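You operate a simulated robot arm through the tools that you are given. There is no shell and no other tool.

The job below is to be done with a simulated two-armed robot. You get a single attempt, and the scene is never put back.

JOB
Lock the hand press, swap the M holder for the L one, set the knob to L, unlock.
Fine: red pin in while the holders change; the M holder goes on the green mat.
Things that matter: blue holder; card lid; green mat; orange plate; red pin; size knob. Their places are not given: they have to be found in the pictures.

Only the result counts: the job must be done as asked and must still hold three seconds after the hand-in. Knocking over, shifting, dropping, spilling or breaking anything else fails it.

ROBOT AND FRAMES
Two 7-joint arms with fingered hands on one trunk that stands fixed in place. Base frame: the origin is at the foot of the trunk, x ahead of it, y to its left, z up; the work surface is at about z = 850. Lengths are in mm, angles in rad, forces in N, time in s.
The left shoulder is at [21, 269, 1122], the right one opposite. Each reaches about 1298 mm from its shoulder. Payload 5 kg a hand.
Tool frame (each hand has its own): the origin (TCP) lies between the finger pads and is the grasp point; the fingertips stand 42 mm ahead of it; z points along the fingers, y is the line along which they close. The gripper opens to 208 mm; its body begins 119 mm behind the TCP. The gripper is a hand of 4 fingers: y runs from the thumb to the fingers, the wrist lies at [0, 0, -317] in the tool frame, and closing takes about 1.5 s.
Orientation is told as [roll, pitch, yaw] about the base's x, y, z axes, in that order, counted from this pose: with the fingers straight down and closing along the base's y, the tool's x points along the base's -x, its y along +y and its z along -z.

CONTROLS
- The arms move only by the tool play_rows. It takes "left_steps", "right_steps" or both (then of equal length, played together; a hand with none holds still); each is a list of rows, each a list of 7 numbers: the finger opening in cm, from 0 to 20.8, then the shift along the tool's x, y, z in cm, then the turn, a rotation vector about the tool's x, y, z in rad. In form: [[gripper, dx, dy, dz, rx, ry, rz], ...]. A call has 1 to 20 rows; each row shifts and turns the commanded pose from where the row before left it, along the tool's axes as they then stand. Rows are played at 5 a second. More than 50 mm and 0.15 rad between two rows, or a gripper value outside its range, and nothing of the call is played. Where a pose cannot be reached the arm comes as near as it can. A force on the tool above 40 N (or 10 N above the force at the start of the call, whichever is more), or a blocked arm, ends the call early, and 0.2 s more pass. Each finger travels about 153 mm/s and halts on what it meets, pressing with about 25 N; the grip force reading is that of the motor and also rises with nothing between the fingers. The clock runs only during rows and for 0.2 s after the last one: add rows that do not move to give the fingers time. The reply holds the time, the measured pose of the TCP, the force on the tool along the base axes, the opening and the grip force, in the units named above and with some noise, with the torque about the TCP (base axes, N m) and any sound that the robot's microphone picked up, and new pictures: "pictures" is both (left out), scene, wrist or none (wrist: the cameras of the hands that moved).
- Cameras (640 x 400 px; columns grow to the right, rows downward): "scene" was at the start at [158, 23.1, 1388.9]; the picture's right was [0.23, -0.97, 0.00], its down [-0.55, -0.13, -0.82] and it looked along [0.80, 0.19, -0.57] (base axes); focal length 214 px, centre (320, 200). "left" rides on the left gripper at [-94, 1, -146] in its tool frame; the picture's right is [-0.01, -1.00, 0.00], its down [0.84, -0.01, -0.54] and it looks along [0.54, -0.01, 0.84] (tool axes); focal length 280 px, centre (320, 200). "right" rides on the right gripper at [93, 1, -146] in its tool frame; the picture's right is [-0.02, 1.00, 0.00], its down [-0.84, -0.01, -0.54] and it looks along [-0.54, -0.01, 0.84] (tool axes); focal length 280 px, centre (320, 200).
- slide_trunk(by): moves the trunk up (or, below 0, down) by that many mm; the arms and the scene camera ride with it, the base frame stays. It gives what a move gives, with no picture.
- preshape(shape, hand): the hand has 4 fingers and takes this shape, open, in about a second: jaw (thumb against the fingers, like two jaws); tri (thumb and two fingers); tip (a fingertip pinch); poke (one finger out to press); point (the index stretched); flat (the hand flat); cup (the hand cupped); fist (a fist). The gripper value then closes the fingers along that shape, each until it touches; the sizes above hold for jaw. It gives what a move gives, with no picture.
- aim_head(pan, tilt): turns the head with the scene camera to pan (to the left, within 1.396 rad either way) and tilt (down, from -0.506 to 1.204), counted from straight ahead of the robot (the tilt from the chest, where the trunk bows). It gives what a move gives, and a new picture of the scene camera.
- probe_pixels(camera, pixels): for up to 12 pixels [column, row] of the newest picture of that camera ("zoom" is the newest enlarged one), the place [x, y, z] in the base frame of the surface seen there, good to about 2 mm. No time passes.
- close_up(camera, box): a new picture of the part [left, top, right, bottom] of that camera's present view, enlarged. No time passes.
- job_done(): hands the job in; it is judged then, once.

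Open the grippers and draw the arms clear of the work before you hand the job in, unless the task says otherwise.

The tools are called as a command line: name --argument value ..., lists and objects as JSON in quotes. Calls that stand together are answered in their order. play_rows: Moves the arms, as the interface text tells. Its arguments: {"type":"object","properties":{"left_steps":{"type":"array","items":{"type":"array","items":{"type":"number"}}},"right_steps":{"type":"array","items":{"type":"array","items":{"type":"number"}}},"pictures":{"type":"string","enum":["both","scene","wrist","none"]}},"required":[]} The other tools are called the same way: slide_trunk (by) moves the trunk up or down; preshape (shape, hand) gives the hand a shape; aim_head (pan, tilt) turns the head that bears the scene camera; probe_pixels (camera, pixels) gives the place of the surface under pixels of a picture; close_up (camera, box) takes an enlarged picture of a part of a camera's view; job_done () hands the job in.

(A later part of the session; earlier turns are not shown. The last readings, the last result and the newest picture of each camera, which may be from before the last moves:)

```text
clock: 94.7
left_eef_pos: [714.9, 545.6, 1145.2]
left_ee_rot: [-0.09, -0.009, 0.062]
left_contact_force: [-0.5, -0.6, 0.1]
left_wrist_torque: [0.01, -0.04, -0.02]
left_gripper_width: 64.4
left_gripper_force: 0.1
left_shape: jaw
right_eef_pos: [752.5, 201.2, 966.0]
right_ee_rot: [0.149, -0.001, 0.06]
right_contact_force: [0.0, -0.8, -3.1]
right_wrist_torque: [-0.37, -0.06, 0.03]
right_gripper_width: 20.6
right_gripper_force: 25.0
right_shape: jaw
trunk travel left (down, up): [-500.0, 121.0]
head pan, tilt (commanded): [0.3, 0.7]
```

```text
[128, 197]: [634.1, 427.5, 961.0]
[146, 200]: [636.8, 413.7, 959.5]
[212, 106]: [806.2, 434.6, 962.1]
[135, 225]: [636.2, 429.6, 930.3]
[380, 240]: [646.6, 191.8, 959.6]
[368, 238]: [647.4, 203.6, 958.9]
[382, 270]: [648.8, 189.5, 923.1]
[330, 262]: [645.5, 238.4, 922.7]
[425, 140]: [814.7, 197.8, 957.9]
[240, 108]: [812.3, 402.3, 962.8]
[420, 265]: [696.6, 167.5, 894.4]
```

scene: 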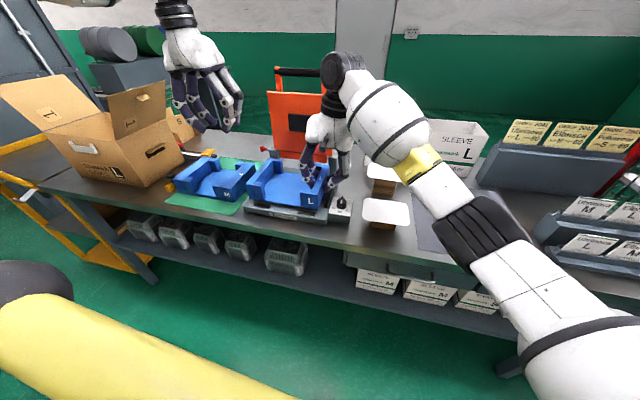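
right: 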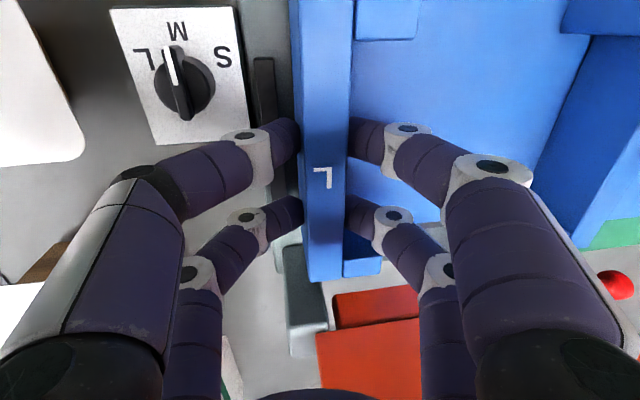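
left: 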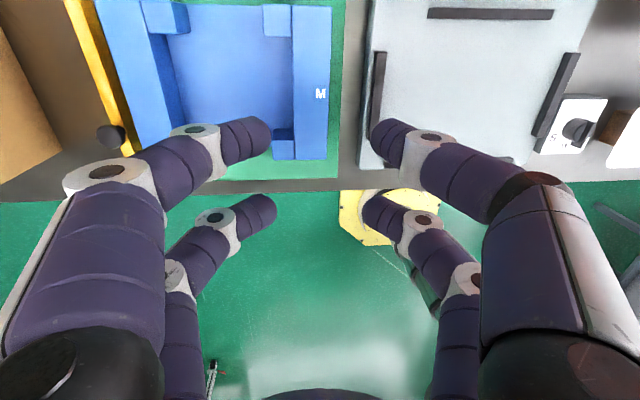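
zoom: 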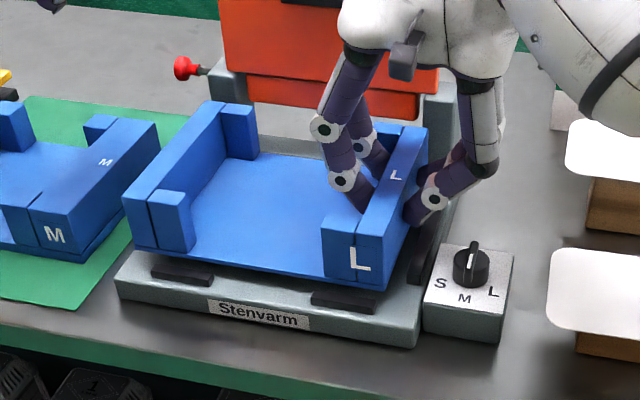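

L is 2.5 mm too far left and 1.5 mm too far forward; I correct and then lower the last 16 mm in small steps.

play_rows --right_steps '[[0.5, -0.15, -0.25, -0.04, 0, 0, 0], [0.5, 0, 0, 0, 0, 0, 0], [0.5, 0, -0.06, 0.396, 0, 0, 0], [0.5, 0, -0.06, 0.396, 0, 0, 0], [0.5, 0, -0.06, 0.396, 0, 0, 0], [0.5, 0, -0.03, 0.198, 0, 0, 0], [0.5, 0, 0, 0, 0, 0, 0]]' --pictures "both"

close_up --camera "scene" --box '[230, 130, 370, 240]'

```text
clock: 96.3
left_eef_pos: [715.0, 545.2, 1145.7]
left_ee_rot: [-0.089, -0.011, 0.06]
left_contact_force: [-0.1, -0.8, -0.4]
left_wrist_torque: [-0.02, 0.0, -0.02]
left_gripper_width: 64.6
left_gripper_force: 0.1
left_shape: jaw
right_eef_pos: [754.7, 197.0, 953.8]
right_ee_rot: [0.153, -0.003, 0.057]
right_contact_force: [0.4, -0.7, -1.4]
right_wrist_torque: [0.05, 0.07, 0.02]
right_gripper_width: 20.5
right_gripper_force: 24.8
right_shape: jaw
trunk travel left (down, up): [-500.0, 121.0]
head pan, tilt (commanded): [0.3, 0.7]
```

scene: 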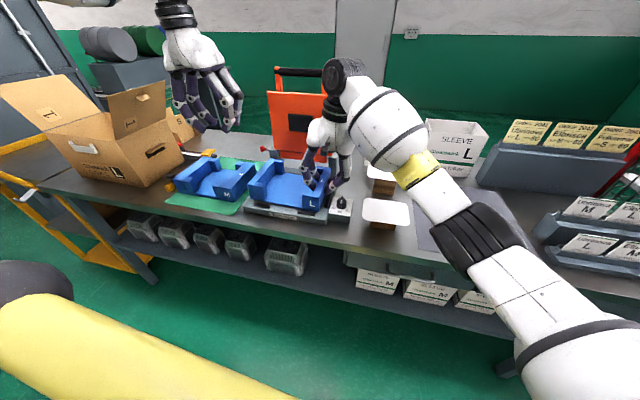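
right: 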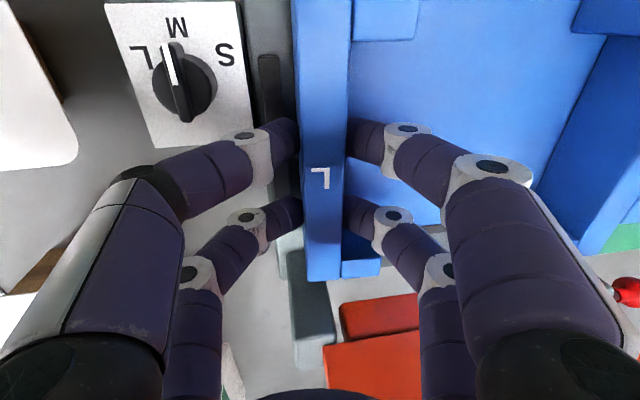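

```text
3.64 times, centred on (300, 185) of scene
```

zoom: 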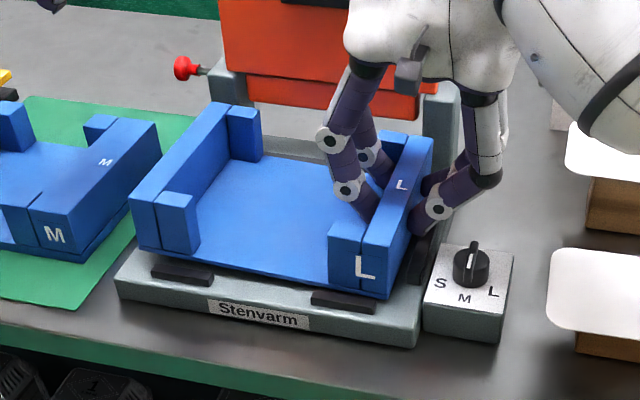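

The torque dropped to zero, so the left side has touched something. I probe the heights and edges.

probe_pixels --camera "zoom" --pixels '[[136, 202], [154, 204], [218, 106], [140, 230], [384, 245], [372, 242], [386, 278], [335, 268], [428, 145], [248, 112], [150, 248], [425, 240]]'

probe_pixels --camera "right" --pixels '[[298, 60], [346, 60], [309, 270], [336, 270], [303, 130], [266, 60], [278, 100]]'

```text
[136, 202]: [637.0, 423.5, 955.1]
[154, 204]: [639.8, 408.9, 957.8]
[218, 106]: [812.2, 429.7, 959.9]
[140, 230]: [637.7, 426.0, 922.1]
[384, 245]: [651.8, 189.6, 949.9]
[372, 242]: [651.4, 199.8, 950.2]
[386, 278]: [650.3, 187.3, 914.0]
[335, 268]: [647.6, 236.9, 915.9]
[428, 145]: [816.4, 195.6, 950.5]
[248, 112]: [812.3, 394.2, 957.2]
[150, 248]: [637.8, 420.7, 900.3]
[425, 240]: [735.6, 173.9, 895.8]
```

```text
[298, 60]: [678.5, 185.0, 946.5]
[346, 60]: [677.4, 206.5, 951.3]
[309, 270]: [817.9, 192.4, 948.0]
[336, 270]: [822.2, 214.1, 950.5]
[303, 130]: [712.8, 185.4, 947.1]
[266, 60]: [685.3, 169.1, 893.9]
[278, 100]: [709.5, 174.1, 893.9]
```

The left side sits 6–10 mm high (bottom ≈ 890–894), possibly on a guide. I look with the left hand's camera at the left guide and the back.

close_up --camera "left" --box '[330, 0, 630, 190]'

close_up --camera "scene" --box '[245, 150, 335, 220]'

```text
2.11 times, centred on (480, 95) of left
```

zoom: 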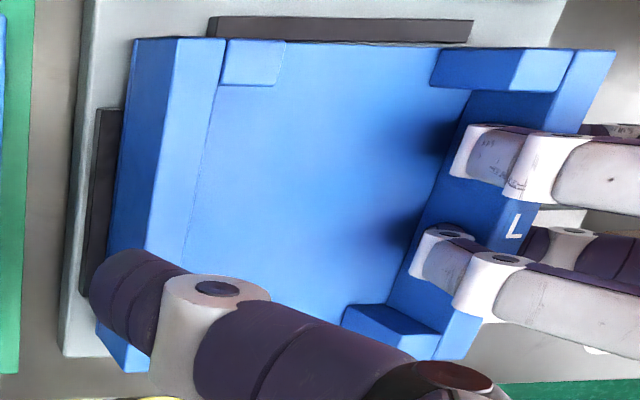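

```text
5.71 times, centred on (290, 185) of scene
```

zoom: 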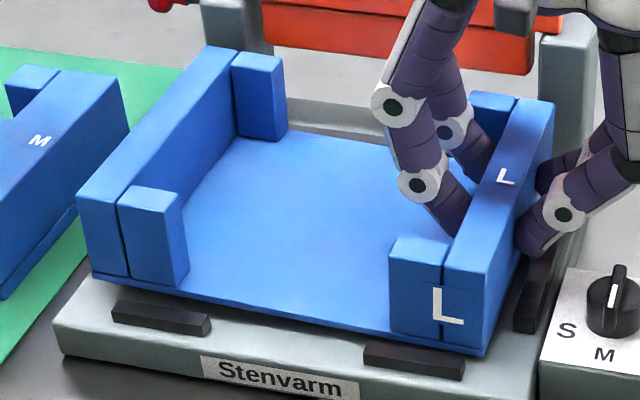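

In this view L's back edge appears right at the back guide and its left edge at the left guide. I probe these edges directly.

close_up --camera "left" --box '[330, 0, 630, 190]'

probe_pixels --camera "zoom" --pixels '[[340, 20], [340, 36], [340, 41], [350, 50], [440, 43], [440, 52], [250, 36], [112, 120], [118, 130], [124, 130], [92, 250], [104, 240]]'

probe_pixels --camera "zoom" --pixels '[[150, 60], [150, 44], [190, 45], [135, 55], [128, 100], [600, 60], [590, 70], [210, 48], [280, 50], [100, 320], [108, 330], [120, 230]]'

```text
2.11 times, centred on (480, 95) of left
```

zoom: 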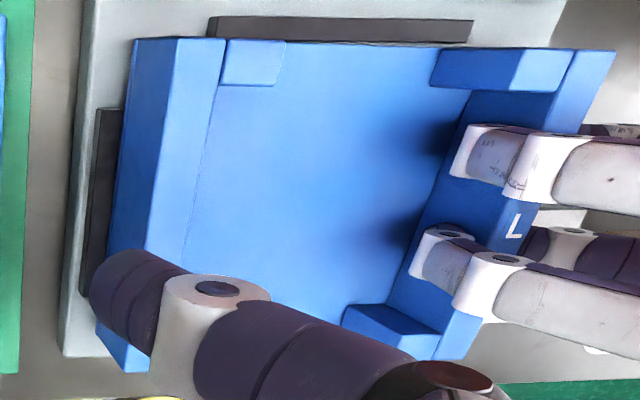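

```text
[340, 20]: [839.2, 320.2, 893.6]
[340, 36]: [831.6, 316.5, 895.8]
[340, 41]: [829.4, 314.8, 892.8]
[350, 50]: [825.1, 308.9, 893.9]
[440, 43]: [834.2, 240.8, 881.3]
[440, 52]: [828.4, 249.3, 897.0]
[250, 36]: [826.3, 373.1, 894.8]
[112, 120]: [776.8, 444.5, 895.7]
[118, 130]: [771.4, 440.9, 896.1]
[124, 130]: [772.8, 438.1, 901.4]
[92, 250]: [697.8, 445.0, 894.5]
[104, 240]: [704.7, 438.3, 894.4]
```

```text
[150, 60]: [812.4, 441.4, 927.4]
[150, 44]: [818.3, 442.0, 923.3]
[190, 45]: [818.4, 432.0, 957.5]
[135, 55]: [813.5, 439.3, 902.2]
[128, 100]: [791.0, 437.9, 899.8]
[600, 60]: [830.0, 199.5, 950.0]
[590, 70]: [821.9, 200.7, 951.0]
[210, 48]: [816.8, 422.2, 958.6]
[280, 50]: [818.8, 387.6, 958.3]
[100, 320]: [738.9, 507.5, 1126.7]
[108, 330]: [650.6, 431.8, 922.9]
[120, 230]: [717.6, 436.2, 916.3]
```

L's left edge (l≈391–392) is caught at the left guide (l≈394). I raise 8 mm, shift 3.5 mm toward −y, and lower again.

play_rows --right_steps '[[0.5, 0, 0.061, -0.395, 0, 0, 0], [0.5, 0, 0.061, -0.395, 0, 0, 0], [0.5, 0, -0.346, -0.053, 0, 0, 0], [0.5, 0, 0, 0, 0, 0, 0], [0.5, 0, 0, 0, 0, 0, 0]]' --pictures "wrist"

close_up --camera "left" --box '[330, 0, 630, 190]'

probe_pixels --camera "zoom" --pixels '[[150, 60], [135, 55], [128, 100], [122, 230], [190, 45], [350, 50], [440, 52], [600, 60], [118, 130], [104, 240]]'

probe_pixels --camera "right" --pixels '[[298, 60], [346, 60], [309, 270], [336, 270], [303, 130], [266, 60], [278, 100]]'

```text
clock: 97.5
left_eef_pos: [715.6, 545.2, 1145.5]
left_ee_rot: [-0.089, -0.011, 0.061]
left_contact_force: [0.0, 0.2, -0.3]
left_wrist_torque: [0.01, -0.02, -0.02]
left_gripper_width: 64.4
left_gripper_force: 0.1
left_shape: jaw
right_eef_pos: [756.0, 191.6, 961.5]
right_ee_rot: [0.154, -0.002, 0.058]
right_contact_force: [-0.1, -0.3, -3.2]
right_wrist_torque: [-0.44, -0.03, 0.04]
right_gripper_width: 20.5
right_gripper_force: 25.0
right_shape: jaw
trunk travel left (down, up): [-500.0, 121.0]
head pan, tilt (commanded): [0.3, 0.7]
```

right: 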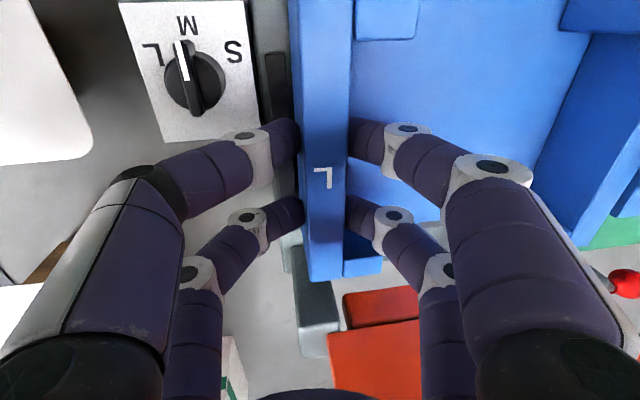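

```text
2.11 times, centred on (480, 95) of left
```

zoom: 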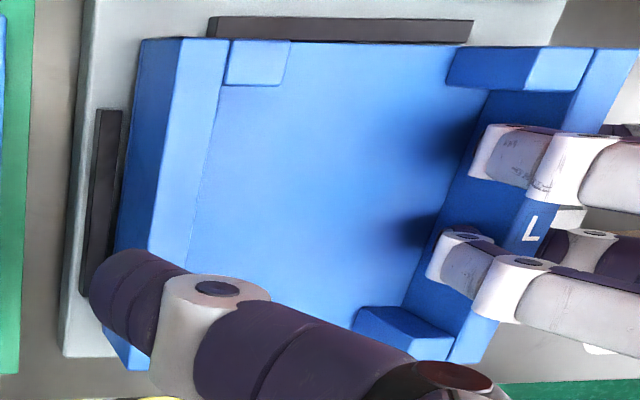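

```text
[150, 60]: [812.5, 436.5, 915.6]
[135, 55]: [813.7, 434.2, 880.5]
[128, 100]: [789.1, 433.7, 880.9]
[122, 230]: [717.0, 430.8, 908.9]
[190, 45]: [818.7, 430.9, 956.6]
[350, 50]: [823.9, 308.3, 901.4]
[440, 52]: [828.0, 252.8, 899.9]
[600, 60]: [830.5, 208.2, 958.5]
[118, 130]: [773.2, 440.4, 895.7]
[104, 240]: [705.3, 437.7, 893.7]
```

```text
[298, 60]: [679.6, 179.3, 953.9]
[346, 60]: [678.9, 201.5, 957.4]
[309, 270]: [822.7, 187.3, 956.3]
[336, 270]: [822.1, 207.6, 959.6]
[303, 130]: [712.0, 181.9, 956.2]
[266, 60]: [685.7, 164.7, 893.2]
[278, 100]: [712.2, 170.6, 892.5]
```

Level again, but now 3 mm too far right (right edge l≈138, guide 136). I shift back +2.7 mm and lower in small steps.

play_rows --right_steps '[[0.5, 0, 0.267, 0.04, 0, 0, 0], [0.5, 0, 0, 0, 0, 0, 0], [0.5, 0, 0, 0, 0, 0, 0]]' --pictures "wrist"

close_up --camera "left" --box '[330, 0, 630, 190]'

probe_pixels --camera "zoom" --pixels '[[150, 60], [122, 230], [190, 45], [350, 50], [440, 52], [600, 60]]'

probe_pixels --camera "right" --pixels '[[298, 60], [309, 270], [303, 130], [266, 60], [278, 100], [300, 90]]'

```text
clock: 98.3
left_eef_pos: [715.1, 545.5, 1145.9]
left_ee_rot: [-0.088, -0.009, 0.061]
left_contact_force: [0.5, 0.3, -0.3]
left_wrist_torque: [0.0, -0.02, -0.01]
left_gripper_width: 64.5
left_gripper_force: 0.1
left_shape: jaw
right_eef_pos: [759.2, 189.6, 960.7]
right_ee_rot: [0.15, -0.002, 0.053]
right_contact_force: [-6.3, 0.3, -4.4]
right_wrist_torque: [-0.33, 0.43, 0.63]
right_gripper_width: 20.6
right_gripper_force: 24.8
right_shape: jaw
trunk travel left (down, up): [-500.0, 121.0]
head pan, tilt (commanded): [0.3, 0.7]
```

right: 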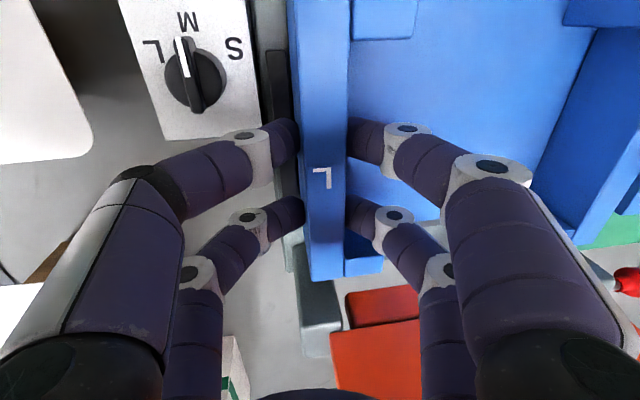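

```text
2.11 times, centred on (480, 95) of left
```

zoom: 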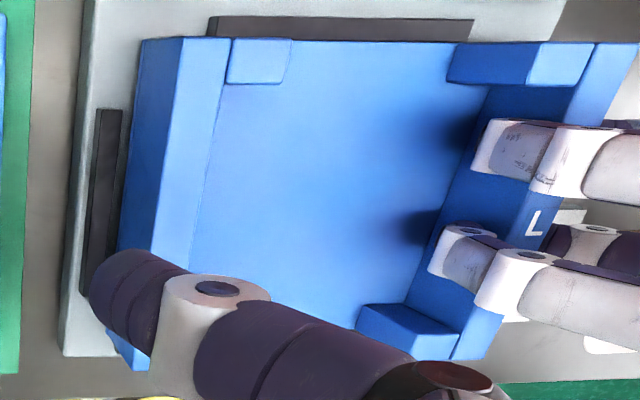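

```text
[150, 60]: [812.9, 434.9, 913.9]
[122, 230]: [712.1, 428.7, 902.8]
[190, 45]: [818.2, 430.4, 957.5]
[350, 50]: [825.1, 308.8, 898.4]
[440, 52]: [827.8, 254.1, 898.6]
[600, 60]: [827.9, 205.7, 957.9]
```

```text
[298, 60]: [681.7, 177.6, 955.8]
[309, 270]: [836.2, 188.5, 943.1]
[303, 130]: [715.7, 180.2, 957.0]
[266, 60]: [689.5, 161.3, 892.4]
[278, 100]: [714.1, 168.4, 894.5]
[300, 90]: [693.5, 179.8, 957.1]
```

The right arm is at its joint limit here (it drifts to +x/−y and L touches the back guide). I raise L 10 mm clear of the guides and bring the left hand, which moves freely there, over L's left wall to take over the fine placement.

play_rows --right_steps '[[0.5, 0.2, 0.076, -0.494, 0, 0, 0], [0.5, 0.2, 0.076, -0.494, 0, 0, 0], [0.5, 0, 0, 0, 0, 0, 0], [0.5, 0, 0, 0, 0, 0, 0], [0.5, 0, 0, 0, 0, 0, 0], [0.5, 0, 0, 0, 0, 0, 0], [0.5, 0, 0, 0, 0, 0, 0], [0.5, 0, 0, 0, 0, 0, 0]]' --left_steps '[[5, 0, 0, 0, 0.03, 0, 0], [5, 0, 0, 0, 0, 0, 0], [5, 0.15, -3.1, 0.38, 0, 0, 0], [5, 0.15, -3.1, 0.38, 0, 0, 0], [5, 0.15, -3.1, 0.38, 0, 0, 0], [5, 0.15, -3.1, 0.38, 0, 0, 0], [5, 0, 0.48, 3.97, 0, 0, 0], [5, 0, 0, 0, 0, 0, 0]]' --pictures "both"

```text
clock: 100.1
left_eef_pos: [717.7, 418.3, 1105.2]
left_ee_rot: [-0.119, -0.012, 0.06]
left_contact_force: [-0.6, -0.5, 1.7]
left_wrist_torque: [0.1, -0.03, -0.01]
left_gripper_width: 50.0
left_gripper_force: 0.1
left_shape: jaw
right_eef_pos: [756.8, 187.2, 971.4]
right_ee_rot: [0.151, -0.002, 0.046]
right_contact_force: [-0.8, -0.9, -2.8]
right_wrist_torque: [-0.35, -0.1, -0.01]
right_gripper_width: 20.0
right_gripper_force: 25.0
right_shape: jaw
trunk travel left (down, up): [-500.0, 121.0]
head pan, tilt (commanded): [0.3, 0.7]
```

scene: 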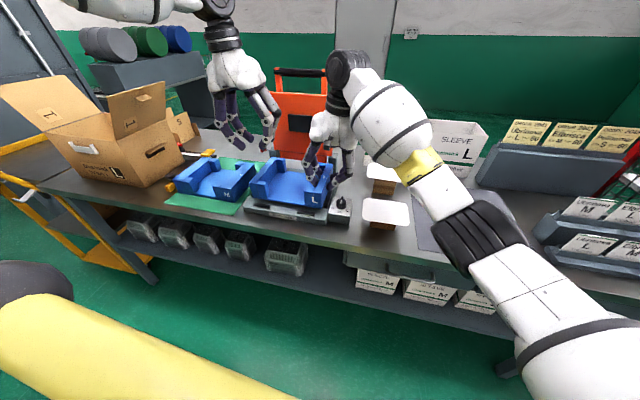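
right: 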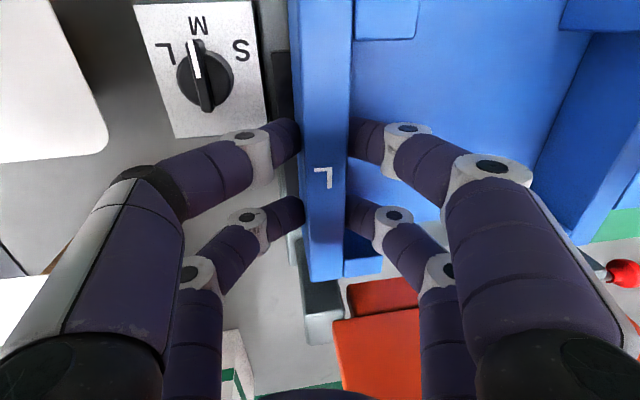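
left: 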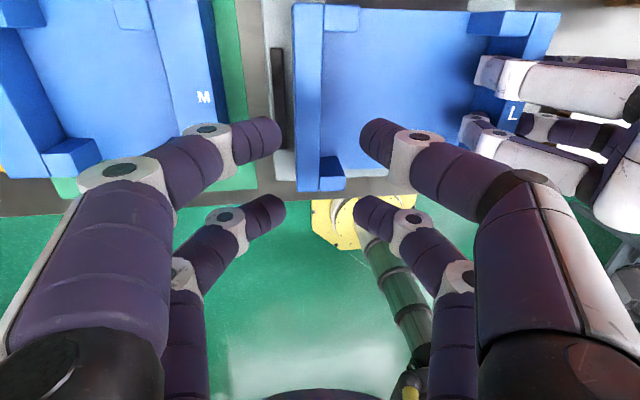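

The left hand hovers above L's left wall. I probe that wall's edges for the grip.

probe_pixels --camera "left" --pixels '[[297, 20], [320, 20], [300, 180], [318, 180], [310, 100], [340, 100], [325, 15], [345, 180], [325, 160], [400, 60]]'

```text
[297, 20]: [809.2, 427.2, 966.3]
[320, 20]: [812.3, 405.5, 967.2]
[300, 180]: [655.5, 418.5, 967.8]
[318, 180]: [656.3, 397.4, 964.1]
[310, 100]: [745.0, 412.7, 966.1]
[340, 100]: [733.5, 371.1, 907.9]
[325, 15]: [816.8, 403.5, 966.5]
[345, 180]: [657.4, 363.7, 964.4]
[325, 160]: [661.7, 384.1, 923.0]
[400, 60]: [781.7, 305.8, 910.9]
```

The left wall's centre is at y≈411 (thickness ~22, top z 966). I shift the left hand and descend to just above the wall, then check.

play_rows --left_steps '[[5, 0, -0.427, 0.051, 0, 0, 0], [5, 0, 0.4, 3.35, 0, 0, 0], [5, 0, 0.4, 3.35, 0, 0, 0], [5, 0, 0, 0, 0, 0, 0]]' --pictures "wrist"

probe_pixels --camera "left" --pixels '[[270, 140], [372, 140], [277, 210], [365, 210], [300, 100], [322, 100], [312, 60]]'

```text
clock: 101.1
left_eef_pos: [719.0, 415.3, 1036.8]
left_ee_rot: [-0.123, -0.01, 0.06]
left_contact_force: [1.2, 0.0, -0.2]
left_wrist_torque: [-0.01, 0.0, 0.03]
left_gripper_width: 50.2
left_gripper_force: 0.0
left_shape: jaw
right_eef_pos: [756.7, 187.9, 971.3]
right_ee_rot: [0.151, -0.003, 0.047]
right_contact_force: [0.3, 0.8, -3.5]
right_wrist_torque: [-0.4, -0.05, 0.02]
right_gripper_width: 20.1
right_gripper_force: 24.7
right_shape: jaw
trunk travel left (down, up): [-500.0, 121.0]
head pan, tilt (commanded): [0.3, 0.7]
```

left: 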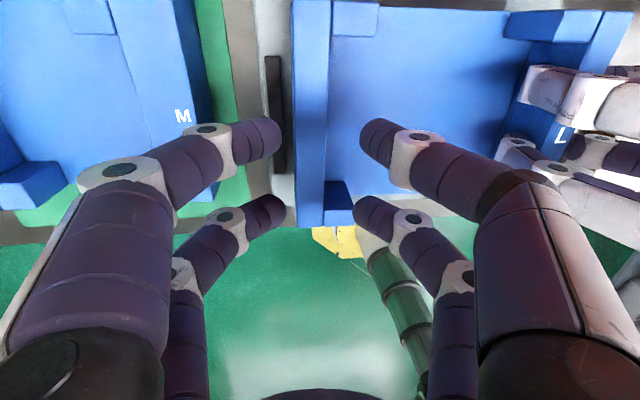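

```text
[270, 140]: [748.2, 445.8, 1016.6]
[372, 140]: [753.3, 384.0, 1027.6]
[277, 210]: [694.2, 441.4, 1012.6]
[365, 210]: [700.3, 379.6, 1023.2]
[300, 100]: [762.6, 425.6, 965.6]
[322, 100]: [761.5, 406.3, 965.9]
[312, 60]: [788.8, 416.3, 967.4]
```

The fingers straddle the left wall (400–422) at about 380 and 444. I descend 67 mm and close on it.

play_rows --left_steps '[[5, 0, 0.265, 2.217, 0, 0, 0], [5, 0, 0.265, 2.217, 0, 0, 0], [5, 0, 0.265, 2.217, 0, 0, 0], [5, 0, 0, 0, 0, 0, 0], [4, 0, 0, 0, 0, 0, 0], [3, 0, 0, 0, 0, 0, 0], [2, 0, 0, 0, 0, 0, 0], [1, 0, 0, 0, 0, 0, 0], [0.5, 0, 0, 0, 0, 0, 0], [0.5, 0, 0, 0, 0, 0, 0]]' --pictures "both"

```text
clock: 103.3
left_eef_pos: [720.5, 415.3, 971.3]
left_ee_rot: [-0.119, -0.011, 0.062]
left_contact_force: [-0.3, 4.5, 0.7]
left_wrist_torque: [0.3, 0.05, -0.02]
left_gripper_width: 19.7
left_gripper_force: 24.9
left_shape: jaw
right_eef_pos: [756.5, 188.1, 969.7]
right_ee_rot: [0.149, -0.002, 0.047]
right_contact_force: [1.2, -4.5, -2.3]
right_wrist_torque: [-0.49, -0.08, 0.02]
right_gripper_width: 20.3
right_gripper_force: 24.4
right_shape: jaw
trunk travel left (down, up): [-500.0, 121.0]
head pan, tilt (commanded): [0.3, 0.7]
```

scene: 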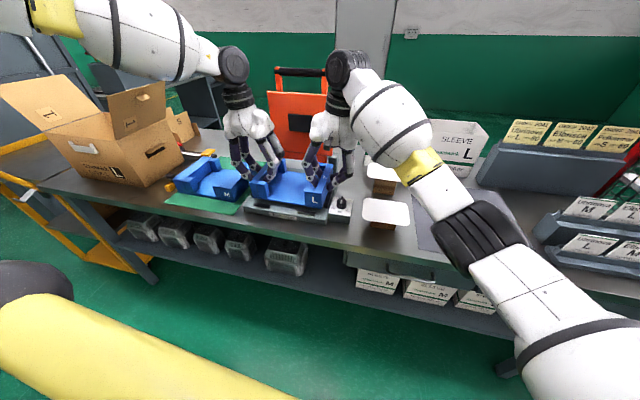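
left: 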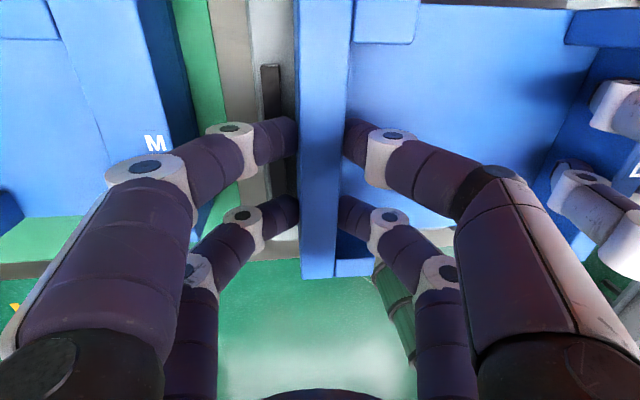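

Both hands hold L (19.7 and 20.3 mm). I raise both 8 mm, then open the right hand so the left hand carries L alone.

play_rows --right_steps '[[0.5, 0, 0.06, -0.395, 0, 0, 0], [0.5, 0, 0.06, -0.395, 0, 0, 0], [0.5, 0, 0, 0, 0, 0, 0], [1.5, 0, 0, 0, 0, 0, 0], [2.5, 0, 0, 0, 0, 0, 0], [3.5, 0, 0, 0, 0, 0, 0], [4.5, 0, 0, 0, 0, 0, 0], [5, 0, 0, 0, 0, 0, 0], [5, 0, 0, 0, 0, 0, 0]]' --left_steps '[[0.5, 0, -0.048, -0.397, 0, 0, 0], [0.5, 0, -0.048, -0.397, 0, 0, 0], [0.5, 0, 0, 0, 0, 0, 0], [0.5, 0, 0, 0, 0, 0, 0], [0.5, 0, 0, 0, 0, 0, 0], [0.5, 0, 0, 0, 0, 0, 0], [0.5, 0, 0, 0, 0, 0, 0], [0.5, 0, 0, 0, 0, 0, 0], [0.5, 0, 0, 0, 0, 0, 0]]' --pictures "both"

close_up --camera "scene" --box '[230, 130, 370, 240]'

```text
clock: 105.3
left_eef_pos: [719.5, 415.7, 978.2]
left_ee_rot: [-0.119, -0.009, 0.061]
left_contact_force: [0.6, 0.9, -3.1]
left_wrist_torque: [0.35, 0.08, 0.0]
left_gripper_width: 19.5
left_gripper_force: 25.2
left_shape: jaw
right_eef_pos: [758.2, 187.2, 979.3]
right_ee_rot: [0.15, -0.003, 0.049]
right_contact_force: [0.7, 0.0, 0.9]
right_wrist_torque: [0.0, 0.0, -0.01]
right_gripper_width: 49.4
right_gripper_force: 0.2
right_shape: jaw
trunk travel left (down, up): [-500.0, 121.0]
head pan, tilt (commanded): [0.3, 0.7]
```

scene: 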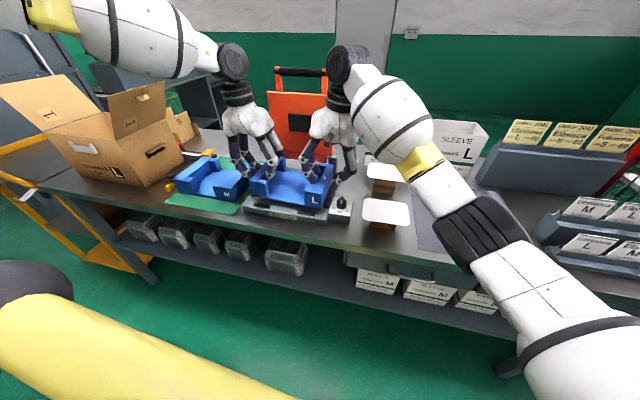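
right: 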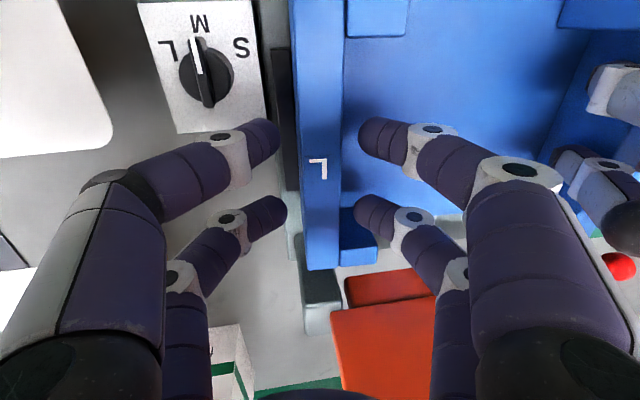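
left: 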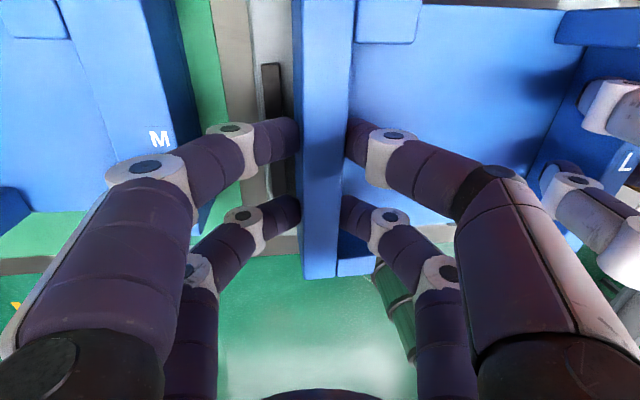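

```text
3.64 times, centred on (300, 185) of scene
```

zoom: 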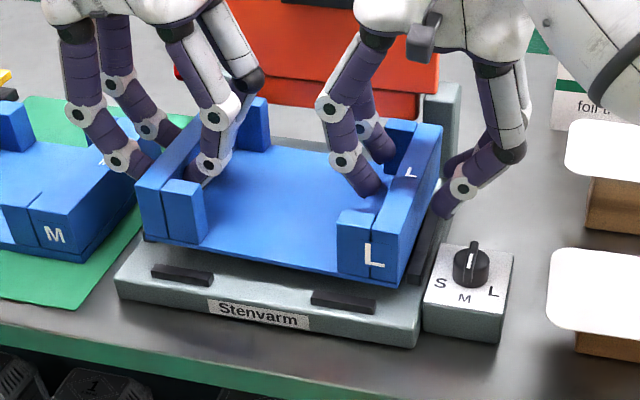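

L is now carried by the left hand alone. I take the right hand up and away, and roll the left hand by −0.035 to level L.

play_rows --right_steps '[[5, 0, 0.3, -1.98, 0, 0, 0], [5, 0, 0.6, -3.95, 0, 0, 0], [5, 0, 0.6, -3.95, 0, 0, 0], [5, 0, -4.0, -1.0, 0, 0, 0], [5, 0, -4.5, -0.67, 0, 0, 0], [5, 0, -4.5, -0.67, 0, 0, 0], [5, 0, -4.5, -0.67, 0, 0, 0], [5, 0, -4.5, -0.67, 0, 0, 0], [5, 0, 0, 0, 0, 0, 0]]' --left_steps '[[0.5, 0, 0, 0, 0, 0, 0], [0.5, 0, 0, 0, 0, 0, 0], [0.5, 0, 0, 0, 0, 0, 0], [0.5, 0, 0, 0, 0, 0, 0], [0.5, 0, 0, 0, 0.012, 0, 0], [0.5, 0, 0, 0, 0.012, 0, 0], [0.5, 0, 0, 0, 0.011, 0, 0], [0.5, 0, 0, 0, 0, 0, 0], [0.5, 0, 0, 0, 0, 0, 0]]' --pictures "both"

close_up --camera "scene" --box '[230, 130, 370, 240]'

```text
clock: 107.3
left_eef_pos: [718.1, 418.0, 977.2]
left_ee_rot: [-0.156, -0.011, 0.061]
left_contact_force: [0.4, 1.7, -3.6]
left_wrist_torque: [0.26, 0.0, 0.01]
left_gripper_width: 19.5
left_gripper_force: 25.4
left_shape: jaw
right_eef_pos: [761.3, -25.9, 1083.9]
right_ee_rot: [0.151, -0.001, 0.06]
right_contact_force: [-0.7, 1.3, 0.1]
right_wrist_torque: [-0.12, -0.04, 0.0]
right_gripper_width: 49.9
right_gripper_force: 0.1
right_shape: jaw
trunk travel left (down, up): [-500.0, 121.0]
head pan, tilt (commanded): [0.3, 0.7]
```

scene: 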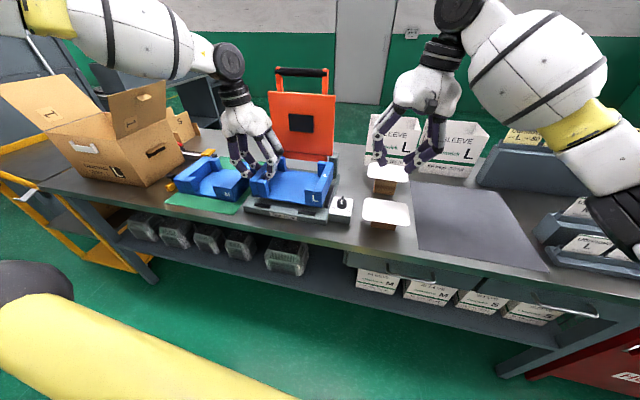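
right: 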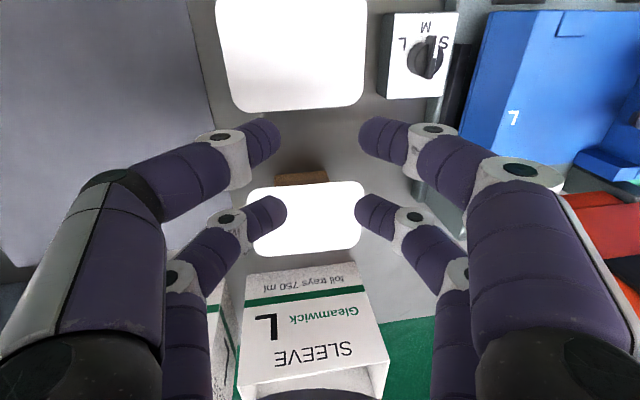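
left: 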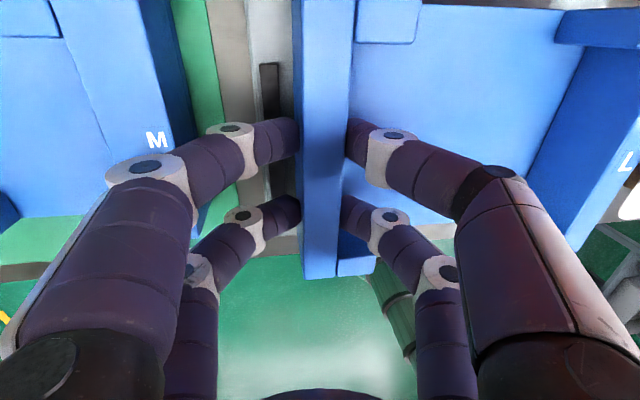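

```text
3.64 times, centred on (300, 185) of scene
```

zoom: 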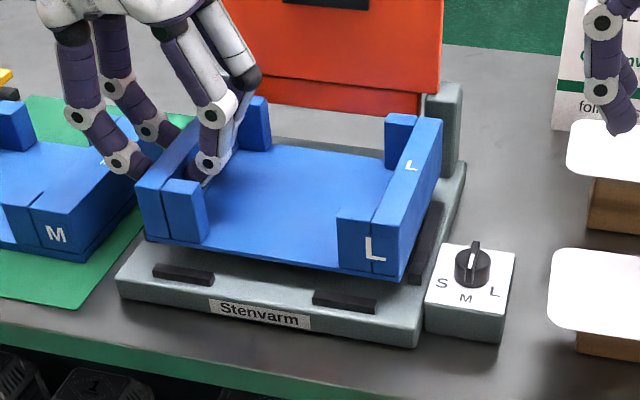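

Now I measure L's pose precisely from three cameras before the final placement.

probe_pixels --camera "zoom" --pixels '[[142, 190], [160, 190], [392, 222], [378, 218], [438, 125], [412, 122], [405, 260], [350, 255], [145, 225], [260, 102], [395, 245], [240, 115]]'

probe_pixels --camera "right" --pixels '[[488, 20], [540, 20], [462, 155], [490, 158], [520, 80], [475, 80], [555, 150], [440, 110], [452, 90]]'

probe_pixels --camera "left" --pixels '[[297, 40], [350, 40], [305, 270], [335, 270], [297, 100], [269, 90], [265, 75], [630, 40], [560, 200]]'

```text
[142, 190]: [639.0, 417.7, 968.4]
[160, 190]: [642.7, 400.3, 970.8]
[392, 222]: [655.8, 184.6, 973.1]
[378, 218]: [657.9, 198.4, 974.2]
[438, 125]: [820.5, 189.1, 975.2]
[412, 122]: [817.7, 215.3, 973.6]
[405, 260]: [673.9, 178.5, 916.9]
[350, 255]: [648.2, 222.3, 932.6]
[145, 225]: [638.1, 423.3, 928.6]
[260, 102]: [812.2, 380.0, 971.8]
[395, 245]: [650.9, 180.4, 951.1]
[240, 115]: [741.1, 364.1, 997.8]
```

```text
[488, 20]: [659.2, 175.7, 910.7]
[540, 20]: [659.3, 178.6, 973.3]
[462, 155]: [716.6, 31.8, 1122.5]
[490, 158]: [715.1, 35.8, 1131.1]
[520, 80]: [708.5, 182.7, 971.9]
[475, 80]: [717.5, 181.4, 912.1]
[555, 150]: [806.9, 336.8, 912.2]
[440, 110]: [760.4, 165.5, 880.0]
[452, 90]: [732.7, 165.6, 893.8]
```

```text
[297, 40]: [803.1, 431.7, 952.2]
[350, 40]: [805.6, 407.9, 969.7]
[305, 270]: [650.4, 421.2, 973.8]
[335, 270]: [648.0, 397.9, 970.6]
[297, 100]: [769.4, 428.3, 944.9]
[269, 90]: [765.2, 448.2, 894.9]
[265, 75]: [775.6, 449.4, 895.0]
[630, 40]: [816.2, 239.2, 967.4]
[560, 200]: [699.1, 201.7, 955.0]
```

L is nearly level; its centre is at l≈260.5, f≈752, so I shift +4.8 mm in l and −2 mm in f with the left hand, then check.

play_rows --left_steps '[[0.5, 0.1, 0.237, -0.037, 0, 0, 0], [0.5, 0.1, 0.237, -0.037, 0, 0, 0], [0.5, 0, 0.124, 0.79, 0, 0, 0], [0.5, 0, 0, 0, 0, 0, 0], [0.5, 0, 0, 0, 0, 0, 0]]' --pictures "both"

probe_pixels --camera "right" --pixels '[[490, 30], [484, 60], [472, 100], [540, 20], [520, 80], [475, 80], [452, 90], [458, 60]]'

probe_pixels --camera "left" --pixels '[[297, 40], [297, 100], [300, 250], [269, 90], [265, 75], [276, 90], [278, 110]]'

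close_up --camera "scene" --box '[230, 130, 370, 240]'

```text
clock: 108.5
left_eef_pos: [718.3, 421.2, 970.6]
left_ee_rot: [-0.153, -0.011, 0.06]
left_contact_force: [0.2, -0.5, -3.6]
left_wrist_torque: [0.4, 0.07, -0.01]
left_gripper_width: 19.4
left_gripper_force: 25.0
left_shape: jaw
right_eef_pos: [762.2, -27.2, 1083.4]
right_ee_rot: [0.15, -0.002, 0.057]
right_contact_force: [0.4, -0.3, 0.1]
right_wrist_torque: [-0.03, 0.02, -0.01]
right_gripper_width: 50.1
right_gripper_force: 0.0
right_shape: jaw
trunk travel left (down, up): [-500.0, 121.0]
head pan, tilt (commanded): [0.3, 0.7]
```

scene: 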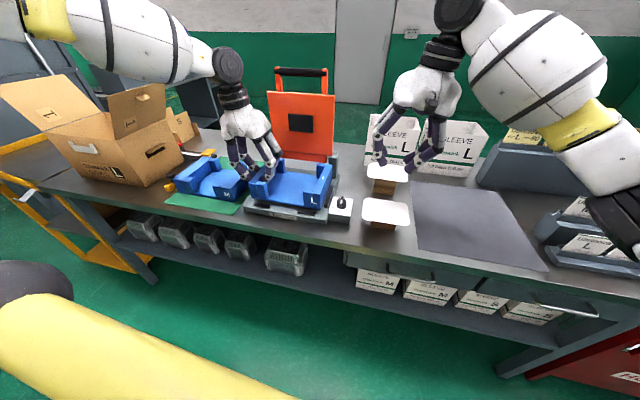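
left: 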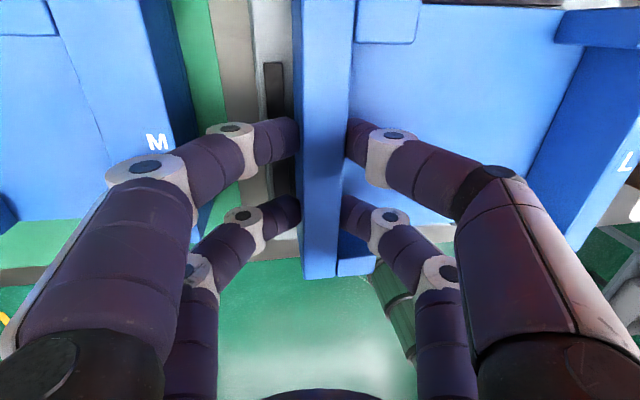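

```text
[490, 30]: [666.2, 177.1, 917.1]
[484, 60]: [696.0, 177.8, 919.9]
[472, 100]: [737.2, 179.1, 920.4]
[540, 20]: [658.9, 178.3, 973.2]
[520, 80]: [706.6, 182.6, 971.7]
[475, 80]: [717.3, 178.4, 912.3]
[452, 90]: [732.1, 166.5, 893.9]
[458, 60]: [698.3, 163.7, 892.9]
```

```text
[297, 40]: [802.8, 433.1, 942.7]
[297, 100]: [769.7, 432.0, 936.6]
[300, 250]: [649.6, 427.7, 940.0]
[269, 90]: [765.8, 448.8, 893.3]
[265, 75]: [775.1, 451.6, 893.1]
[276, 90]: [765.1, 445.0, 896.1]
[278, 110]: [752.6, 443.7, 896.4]
```

```text
3.64 times, centred on (300, 185) of scene
```

zoom: 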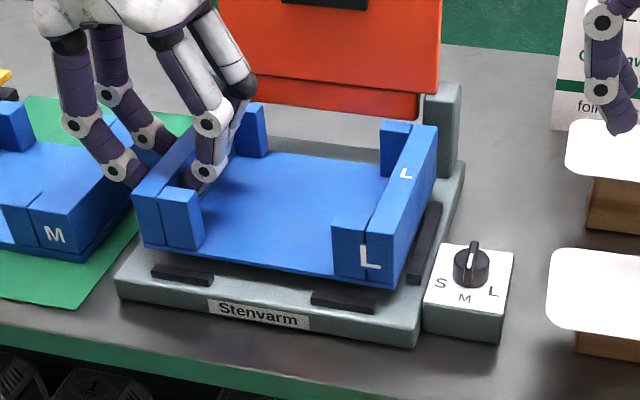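

The right camera's picture was stale, so I take fresh close-ups of both wrist views and the scene to measure again.

close_up --camera "right" --box '[400, 0, 640, 150]'

probe_pixels --camera "zoom" --pixels '[[230, 40], [215, 100], [185, 200], [165, 270], [370, 60], [330, 150], [290, 250], [160, 130], [110, 260], [240, 20], [420, 40], [300, 280]]'

```text
2.67 times, centred on (520, 75) of right
```

zoom: 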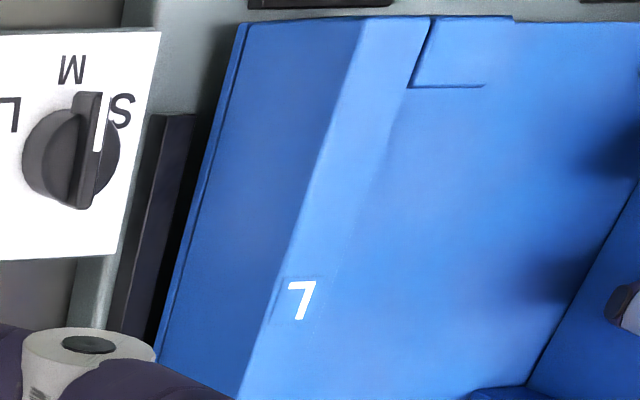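

```text
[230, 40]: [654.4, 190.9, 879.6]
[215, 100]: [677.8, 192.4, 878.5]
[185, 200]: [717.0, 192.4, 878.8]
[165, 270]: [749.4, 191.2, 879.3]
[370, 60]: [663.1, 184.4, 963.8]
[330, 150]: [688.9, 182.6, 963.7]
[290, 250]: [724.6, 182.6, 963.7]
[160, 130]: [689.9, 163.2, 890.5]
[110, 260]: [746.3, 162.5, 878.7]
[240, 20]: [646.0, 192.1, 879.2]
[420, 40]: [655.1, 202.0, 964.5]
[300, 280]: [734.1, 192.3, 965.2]
```

probe_pixels --camera "zoom" --pixels '[[240, 60], [226, 120], [206, 200], [186, 280], [170, 340], [355, 40], [350, 60], [315, 160], [280, 250], [190, 130], [165, 240], [145, 310]]'

close_up --camera "left" --box '[220, 0, 420, 125]'

probe_pixels --camera "zoom" --pixels '[[242, 60], [240, 120], [240, 180], [242, 240], [245, 300], [180, 210], [165, 260], [200, 240], [415, 60], [260, 60], [175, 310], [200, 320]]'

```text
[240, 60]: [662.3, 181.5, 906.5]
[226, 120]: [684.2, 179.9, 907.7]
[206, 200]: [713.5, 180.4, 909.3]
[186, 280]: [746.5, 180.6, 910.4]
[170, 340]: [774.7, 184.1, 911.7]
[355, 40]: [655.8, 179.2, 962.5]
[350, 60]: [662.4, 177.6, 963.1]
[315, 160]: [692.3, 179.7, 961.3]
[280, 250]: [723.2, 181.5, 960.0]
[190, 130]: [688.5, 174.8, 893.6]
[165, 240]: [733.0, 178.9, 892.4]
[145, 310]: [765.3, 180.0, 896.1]
```

```text
3.20 times, centred on (320, 62) of left
```

zoom: 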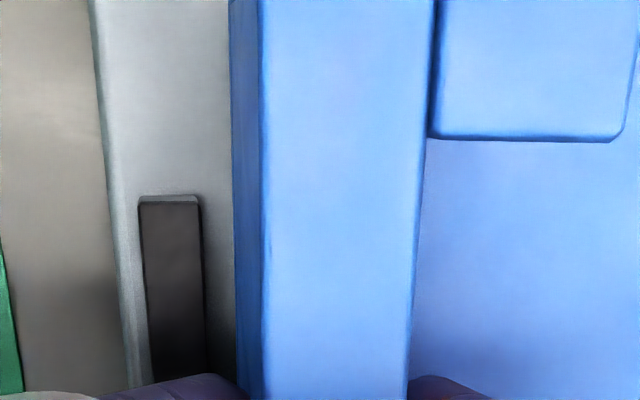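

```text
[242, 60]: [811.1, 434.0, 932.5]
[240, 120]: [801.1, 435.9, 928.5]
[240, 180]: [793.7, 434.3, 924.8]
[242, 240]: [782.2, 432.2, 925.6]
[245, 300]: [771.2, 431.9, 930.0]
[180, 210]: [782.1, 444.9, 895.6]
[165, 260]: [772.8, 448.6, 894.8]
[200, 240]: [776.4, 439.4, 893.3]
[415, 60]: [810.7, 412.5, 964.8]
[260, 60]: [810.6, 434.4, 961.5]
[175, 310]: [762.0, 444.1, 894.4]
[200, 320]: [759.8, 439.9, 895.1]
```

close_up --camera "scene" --box '[240, 150, 340, 220]'

probe_pixels --camera "zoom" --pixels '[[145, 180], [160, 190], [150, 225], [430, 290], [475, 300], [200, 240], [445, 245], [135, 160], [520, 90], [590, 75], [300, 240], [360, 255]]'

```text
5.71 times, centred on (290, 185) of scene
```

zoom: 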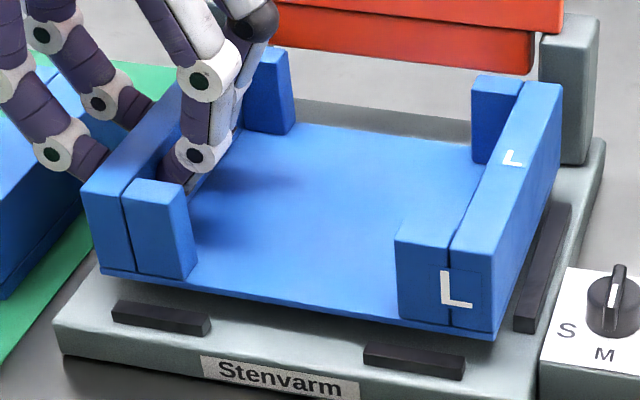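

```text
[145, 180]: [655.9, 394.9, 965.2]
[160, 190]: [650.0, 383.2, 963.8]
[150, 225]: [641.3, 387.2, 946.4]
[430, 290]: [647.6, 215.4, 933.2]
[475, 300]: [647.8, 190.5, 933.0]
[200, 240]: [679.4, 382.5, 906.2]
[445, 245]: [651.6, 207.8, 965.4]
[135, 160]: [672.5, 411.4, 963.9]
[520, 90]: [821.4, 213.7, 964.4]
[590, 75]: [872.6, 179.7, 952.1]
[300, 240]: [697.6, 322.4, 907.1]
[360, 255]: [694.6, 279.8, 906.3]
```

L is yawed about 0.04 instead of 0.06, with centre at f≈751, l≈262 (pocket centre 749.5/264). I turn it +0.02 and shift accordingly, then lower 10 mm.

play_rows --left_steps '[[0.5, 0.21, 0.1, -0.015, 0, 0, -0.01], [0.5, 0.21, 0.1, -0.015, 0, 0, -0.01], [0.5, 0, 0, 0, 0, 0, 0], [0.5, 0, 0.078, 0.494, 0, 0, 0], [0.5, 0, 0.078, 0.494, 0, 0, 0], [0.5, 0, 0, 0, 0, 0, 0], [0.5, 0, 0, 0, 0, 0, 0]]' --pictures "wrist"

close_up --camera "right" --box '[400, 0, 640, 150]'

probe_pixels --camera "zoom" --pixels '[[245, 60], [230, 120], [212, 200], [192, 280], [178, 335], [350, 60], [315, 160], [280, 250], [188, 130], [165, 240], [145, 310]]'

close_up --camera "left" --box '[220, 0, 420, 125]'

probe_pixels --camera "zoom" --pixels '[[242, 60], [240, 120], [240, 180], [242, 240], [245, 300], [180, 210], [200, 240], [415, 60], [260, 60], [200, 320]]'

close_up --camera "scene" --box '[240, 150, 340, 220]'

probe_pixels --camera "zoom" --pixels '[[145, 190], [150, 230], [430, 295], [475, 305], [445, 250], [135, 170], [520, 100], [110, 235], [100, 195]]'

```text
clock: 110.1
left_eef_pos: [712.9, 422.8, 962.0]
left_ee_rot: [-0.155, -0.007, 0.081]
left_contact_force: [-0.8, -1.3, -2.7]
left_wrist_torque: [0.4, 0.07, 0.01]
left_gripper_width: 19.4
left_gripper_force: 24.8
left_shape: jaw
right_eef_pos: [763.4, -28.6, 1083.5]
right_ee_rot: [0.151, -0.001, 0.058]
right_contact_force: [0.1, 0.0, -0.5]
right_wrist_torque: [0.02, 0.02, -0.02]
right_gripper_width: 50.0
right_gripper_force: 0.0
right_shape: jaw
trunk travel left (down, up): [-500.0, 121.0]
head pan, tilt (commanded): [0.3, 0.7]
```

left: 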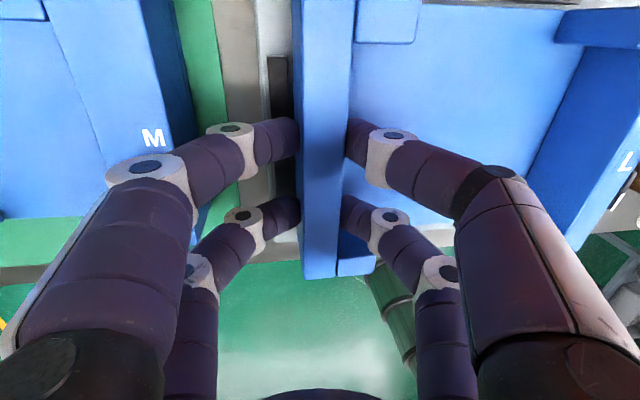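

```text
2.67 times, centred on (520, 75) of right
```

zoom: 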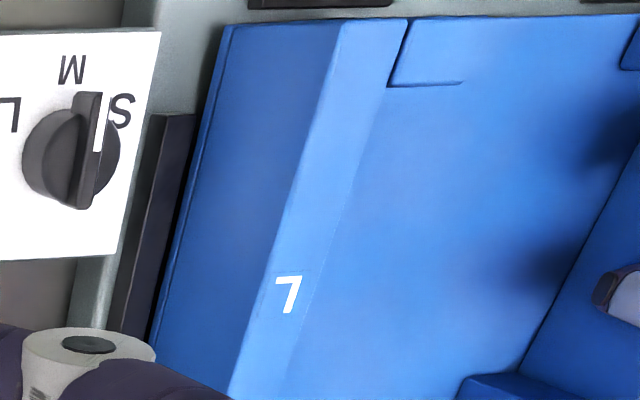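

```text
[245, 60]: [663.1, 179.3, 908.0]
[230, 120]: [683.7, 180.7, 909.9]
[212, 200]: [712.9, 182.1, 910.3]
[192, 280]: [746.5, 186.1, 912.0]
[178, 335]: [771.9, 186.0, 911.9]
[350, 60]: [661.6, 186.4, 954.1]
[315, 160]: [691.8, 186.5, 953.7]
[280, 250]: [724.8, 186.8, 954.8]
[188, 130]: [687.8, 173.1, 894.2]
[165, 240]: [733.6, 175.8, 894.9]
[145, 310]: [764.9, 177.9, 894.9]
```

```text
3.20 times, centred on (320, 62) of left
```

zoom: 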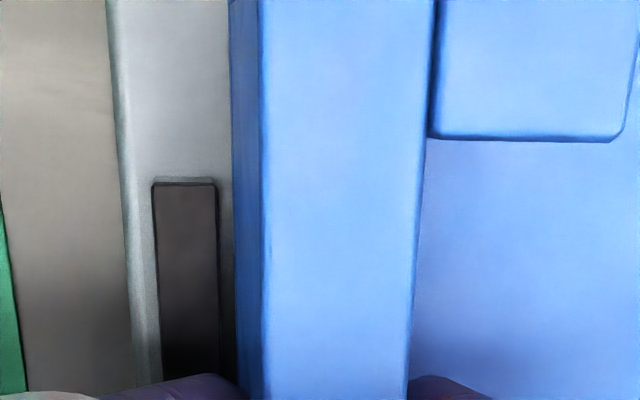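

```text
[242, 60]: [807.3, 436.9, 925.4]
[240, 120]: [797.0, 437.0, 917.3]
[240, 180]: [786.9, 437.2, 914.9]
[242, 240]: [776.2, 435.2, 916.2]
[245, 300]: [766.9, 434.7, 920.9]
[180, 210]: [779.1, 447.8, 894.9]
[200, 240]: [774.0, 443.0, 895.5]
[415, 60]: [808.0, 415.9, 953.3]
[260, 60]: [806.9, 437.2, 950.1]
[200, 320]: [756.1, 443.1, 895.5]
```

```text
5.71 times, centred on (290, 185) of scene
```

zoom: 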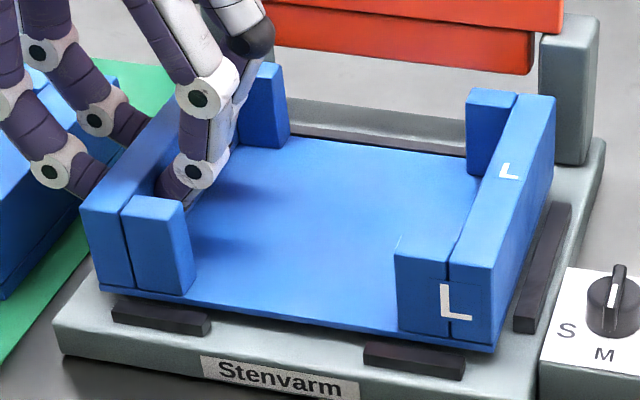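

```text
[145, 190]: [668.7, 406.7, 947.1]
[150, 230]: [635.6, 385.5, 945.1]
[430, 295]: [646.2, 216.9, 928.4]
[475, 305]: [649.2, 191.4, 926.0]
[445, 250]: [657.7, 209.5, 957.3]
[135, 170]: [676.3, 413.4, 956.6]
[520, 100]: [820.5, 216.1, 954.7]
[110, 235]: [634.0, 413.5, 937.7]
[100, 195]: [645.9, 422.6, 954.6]
```

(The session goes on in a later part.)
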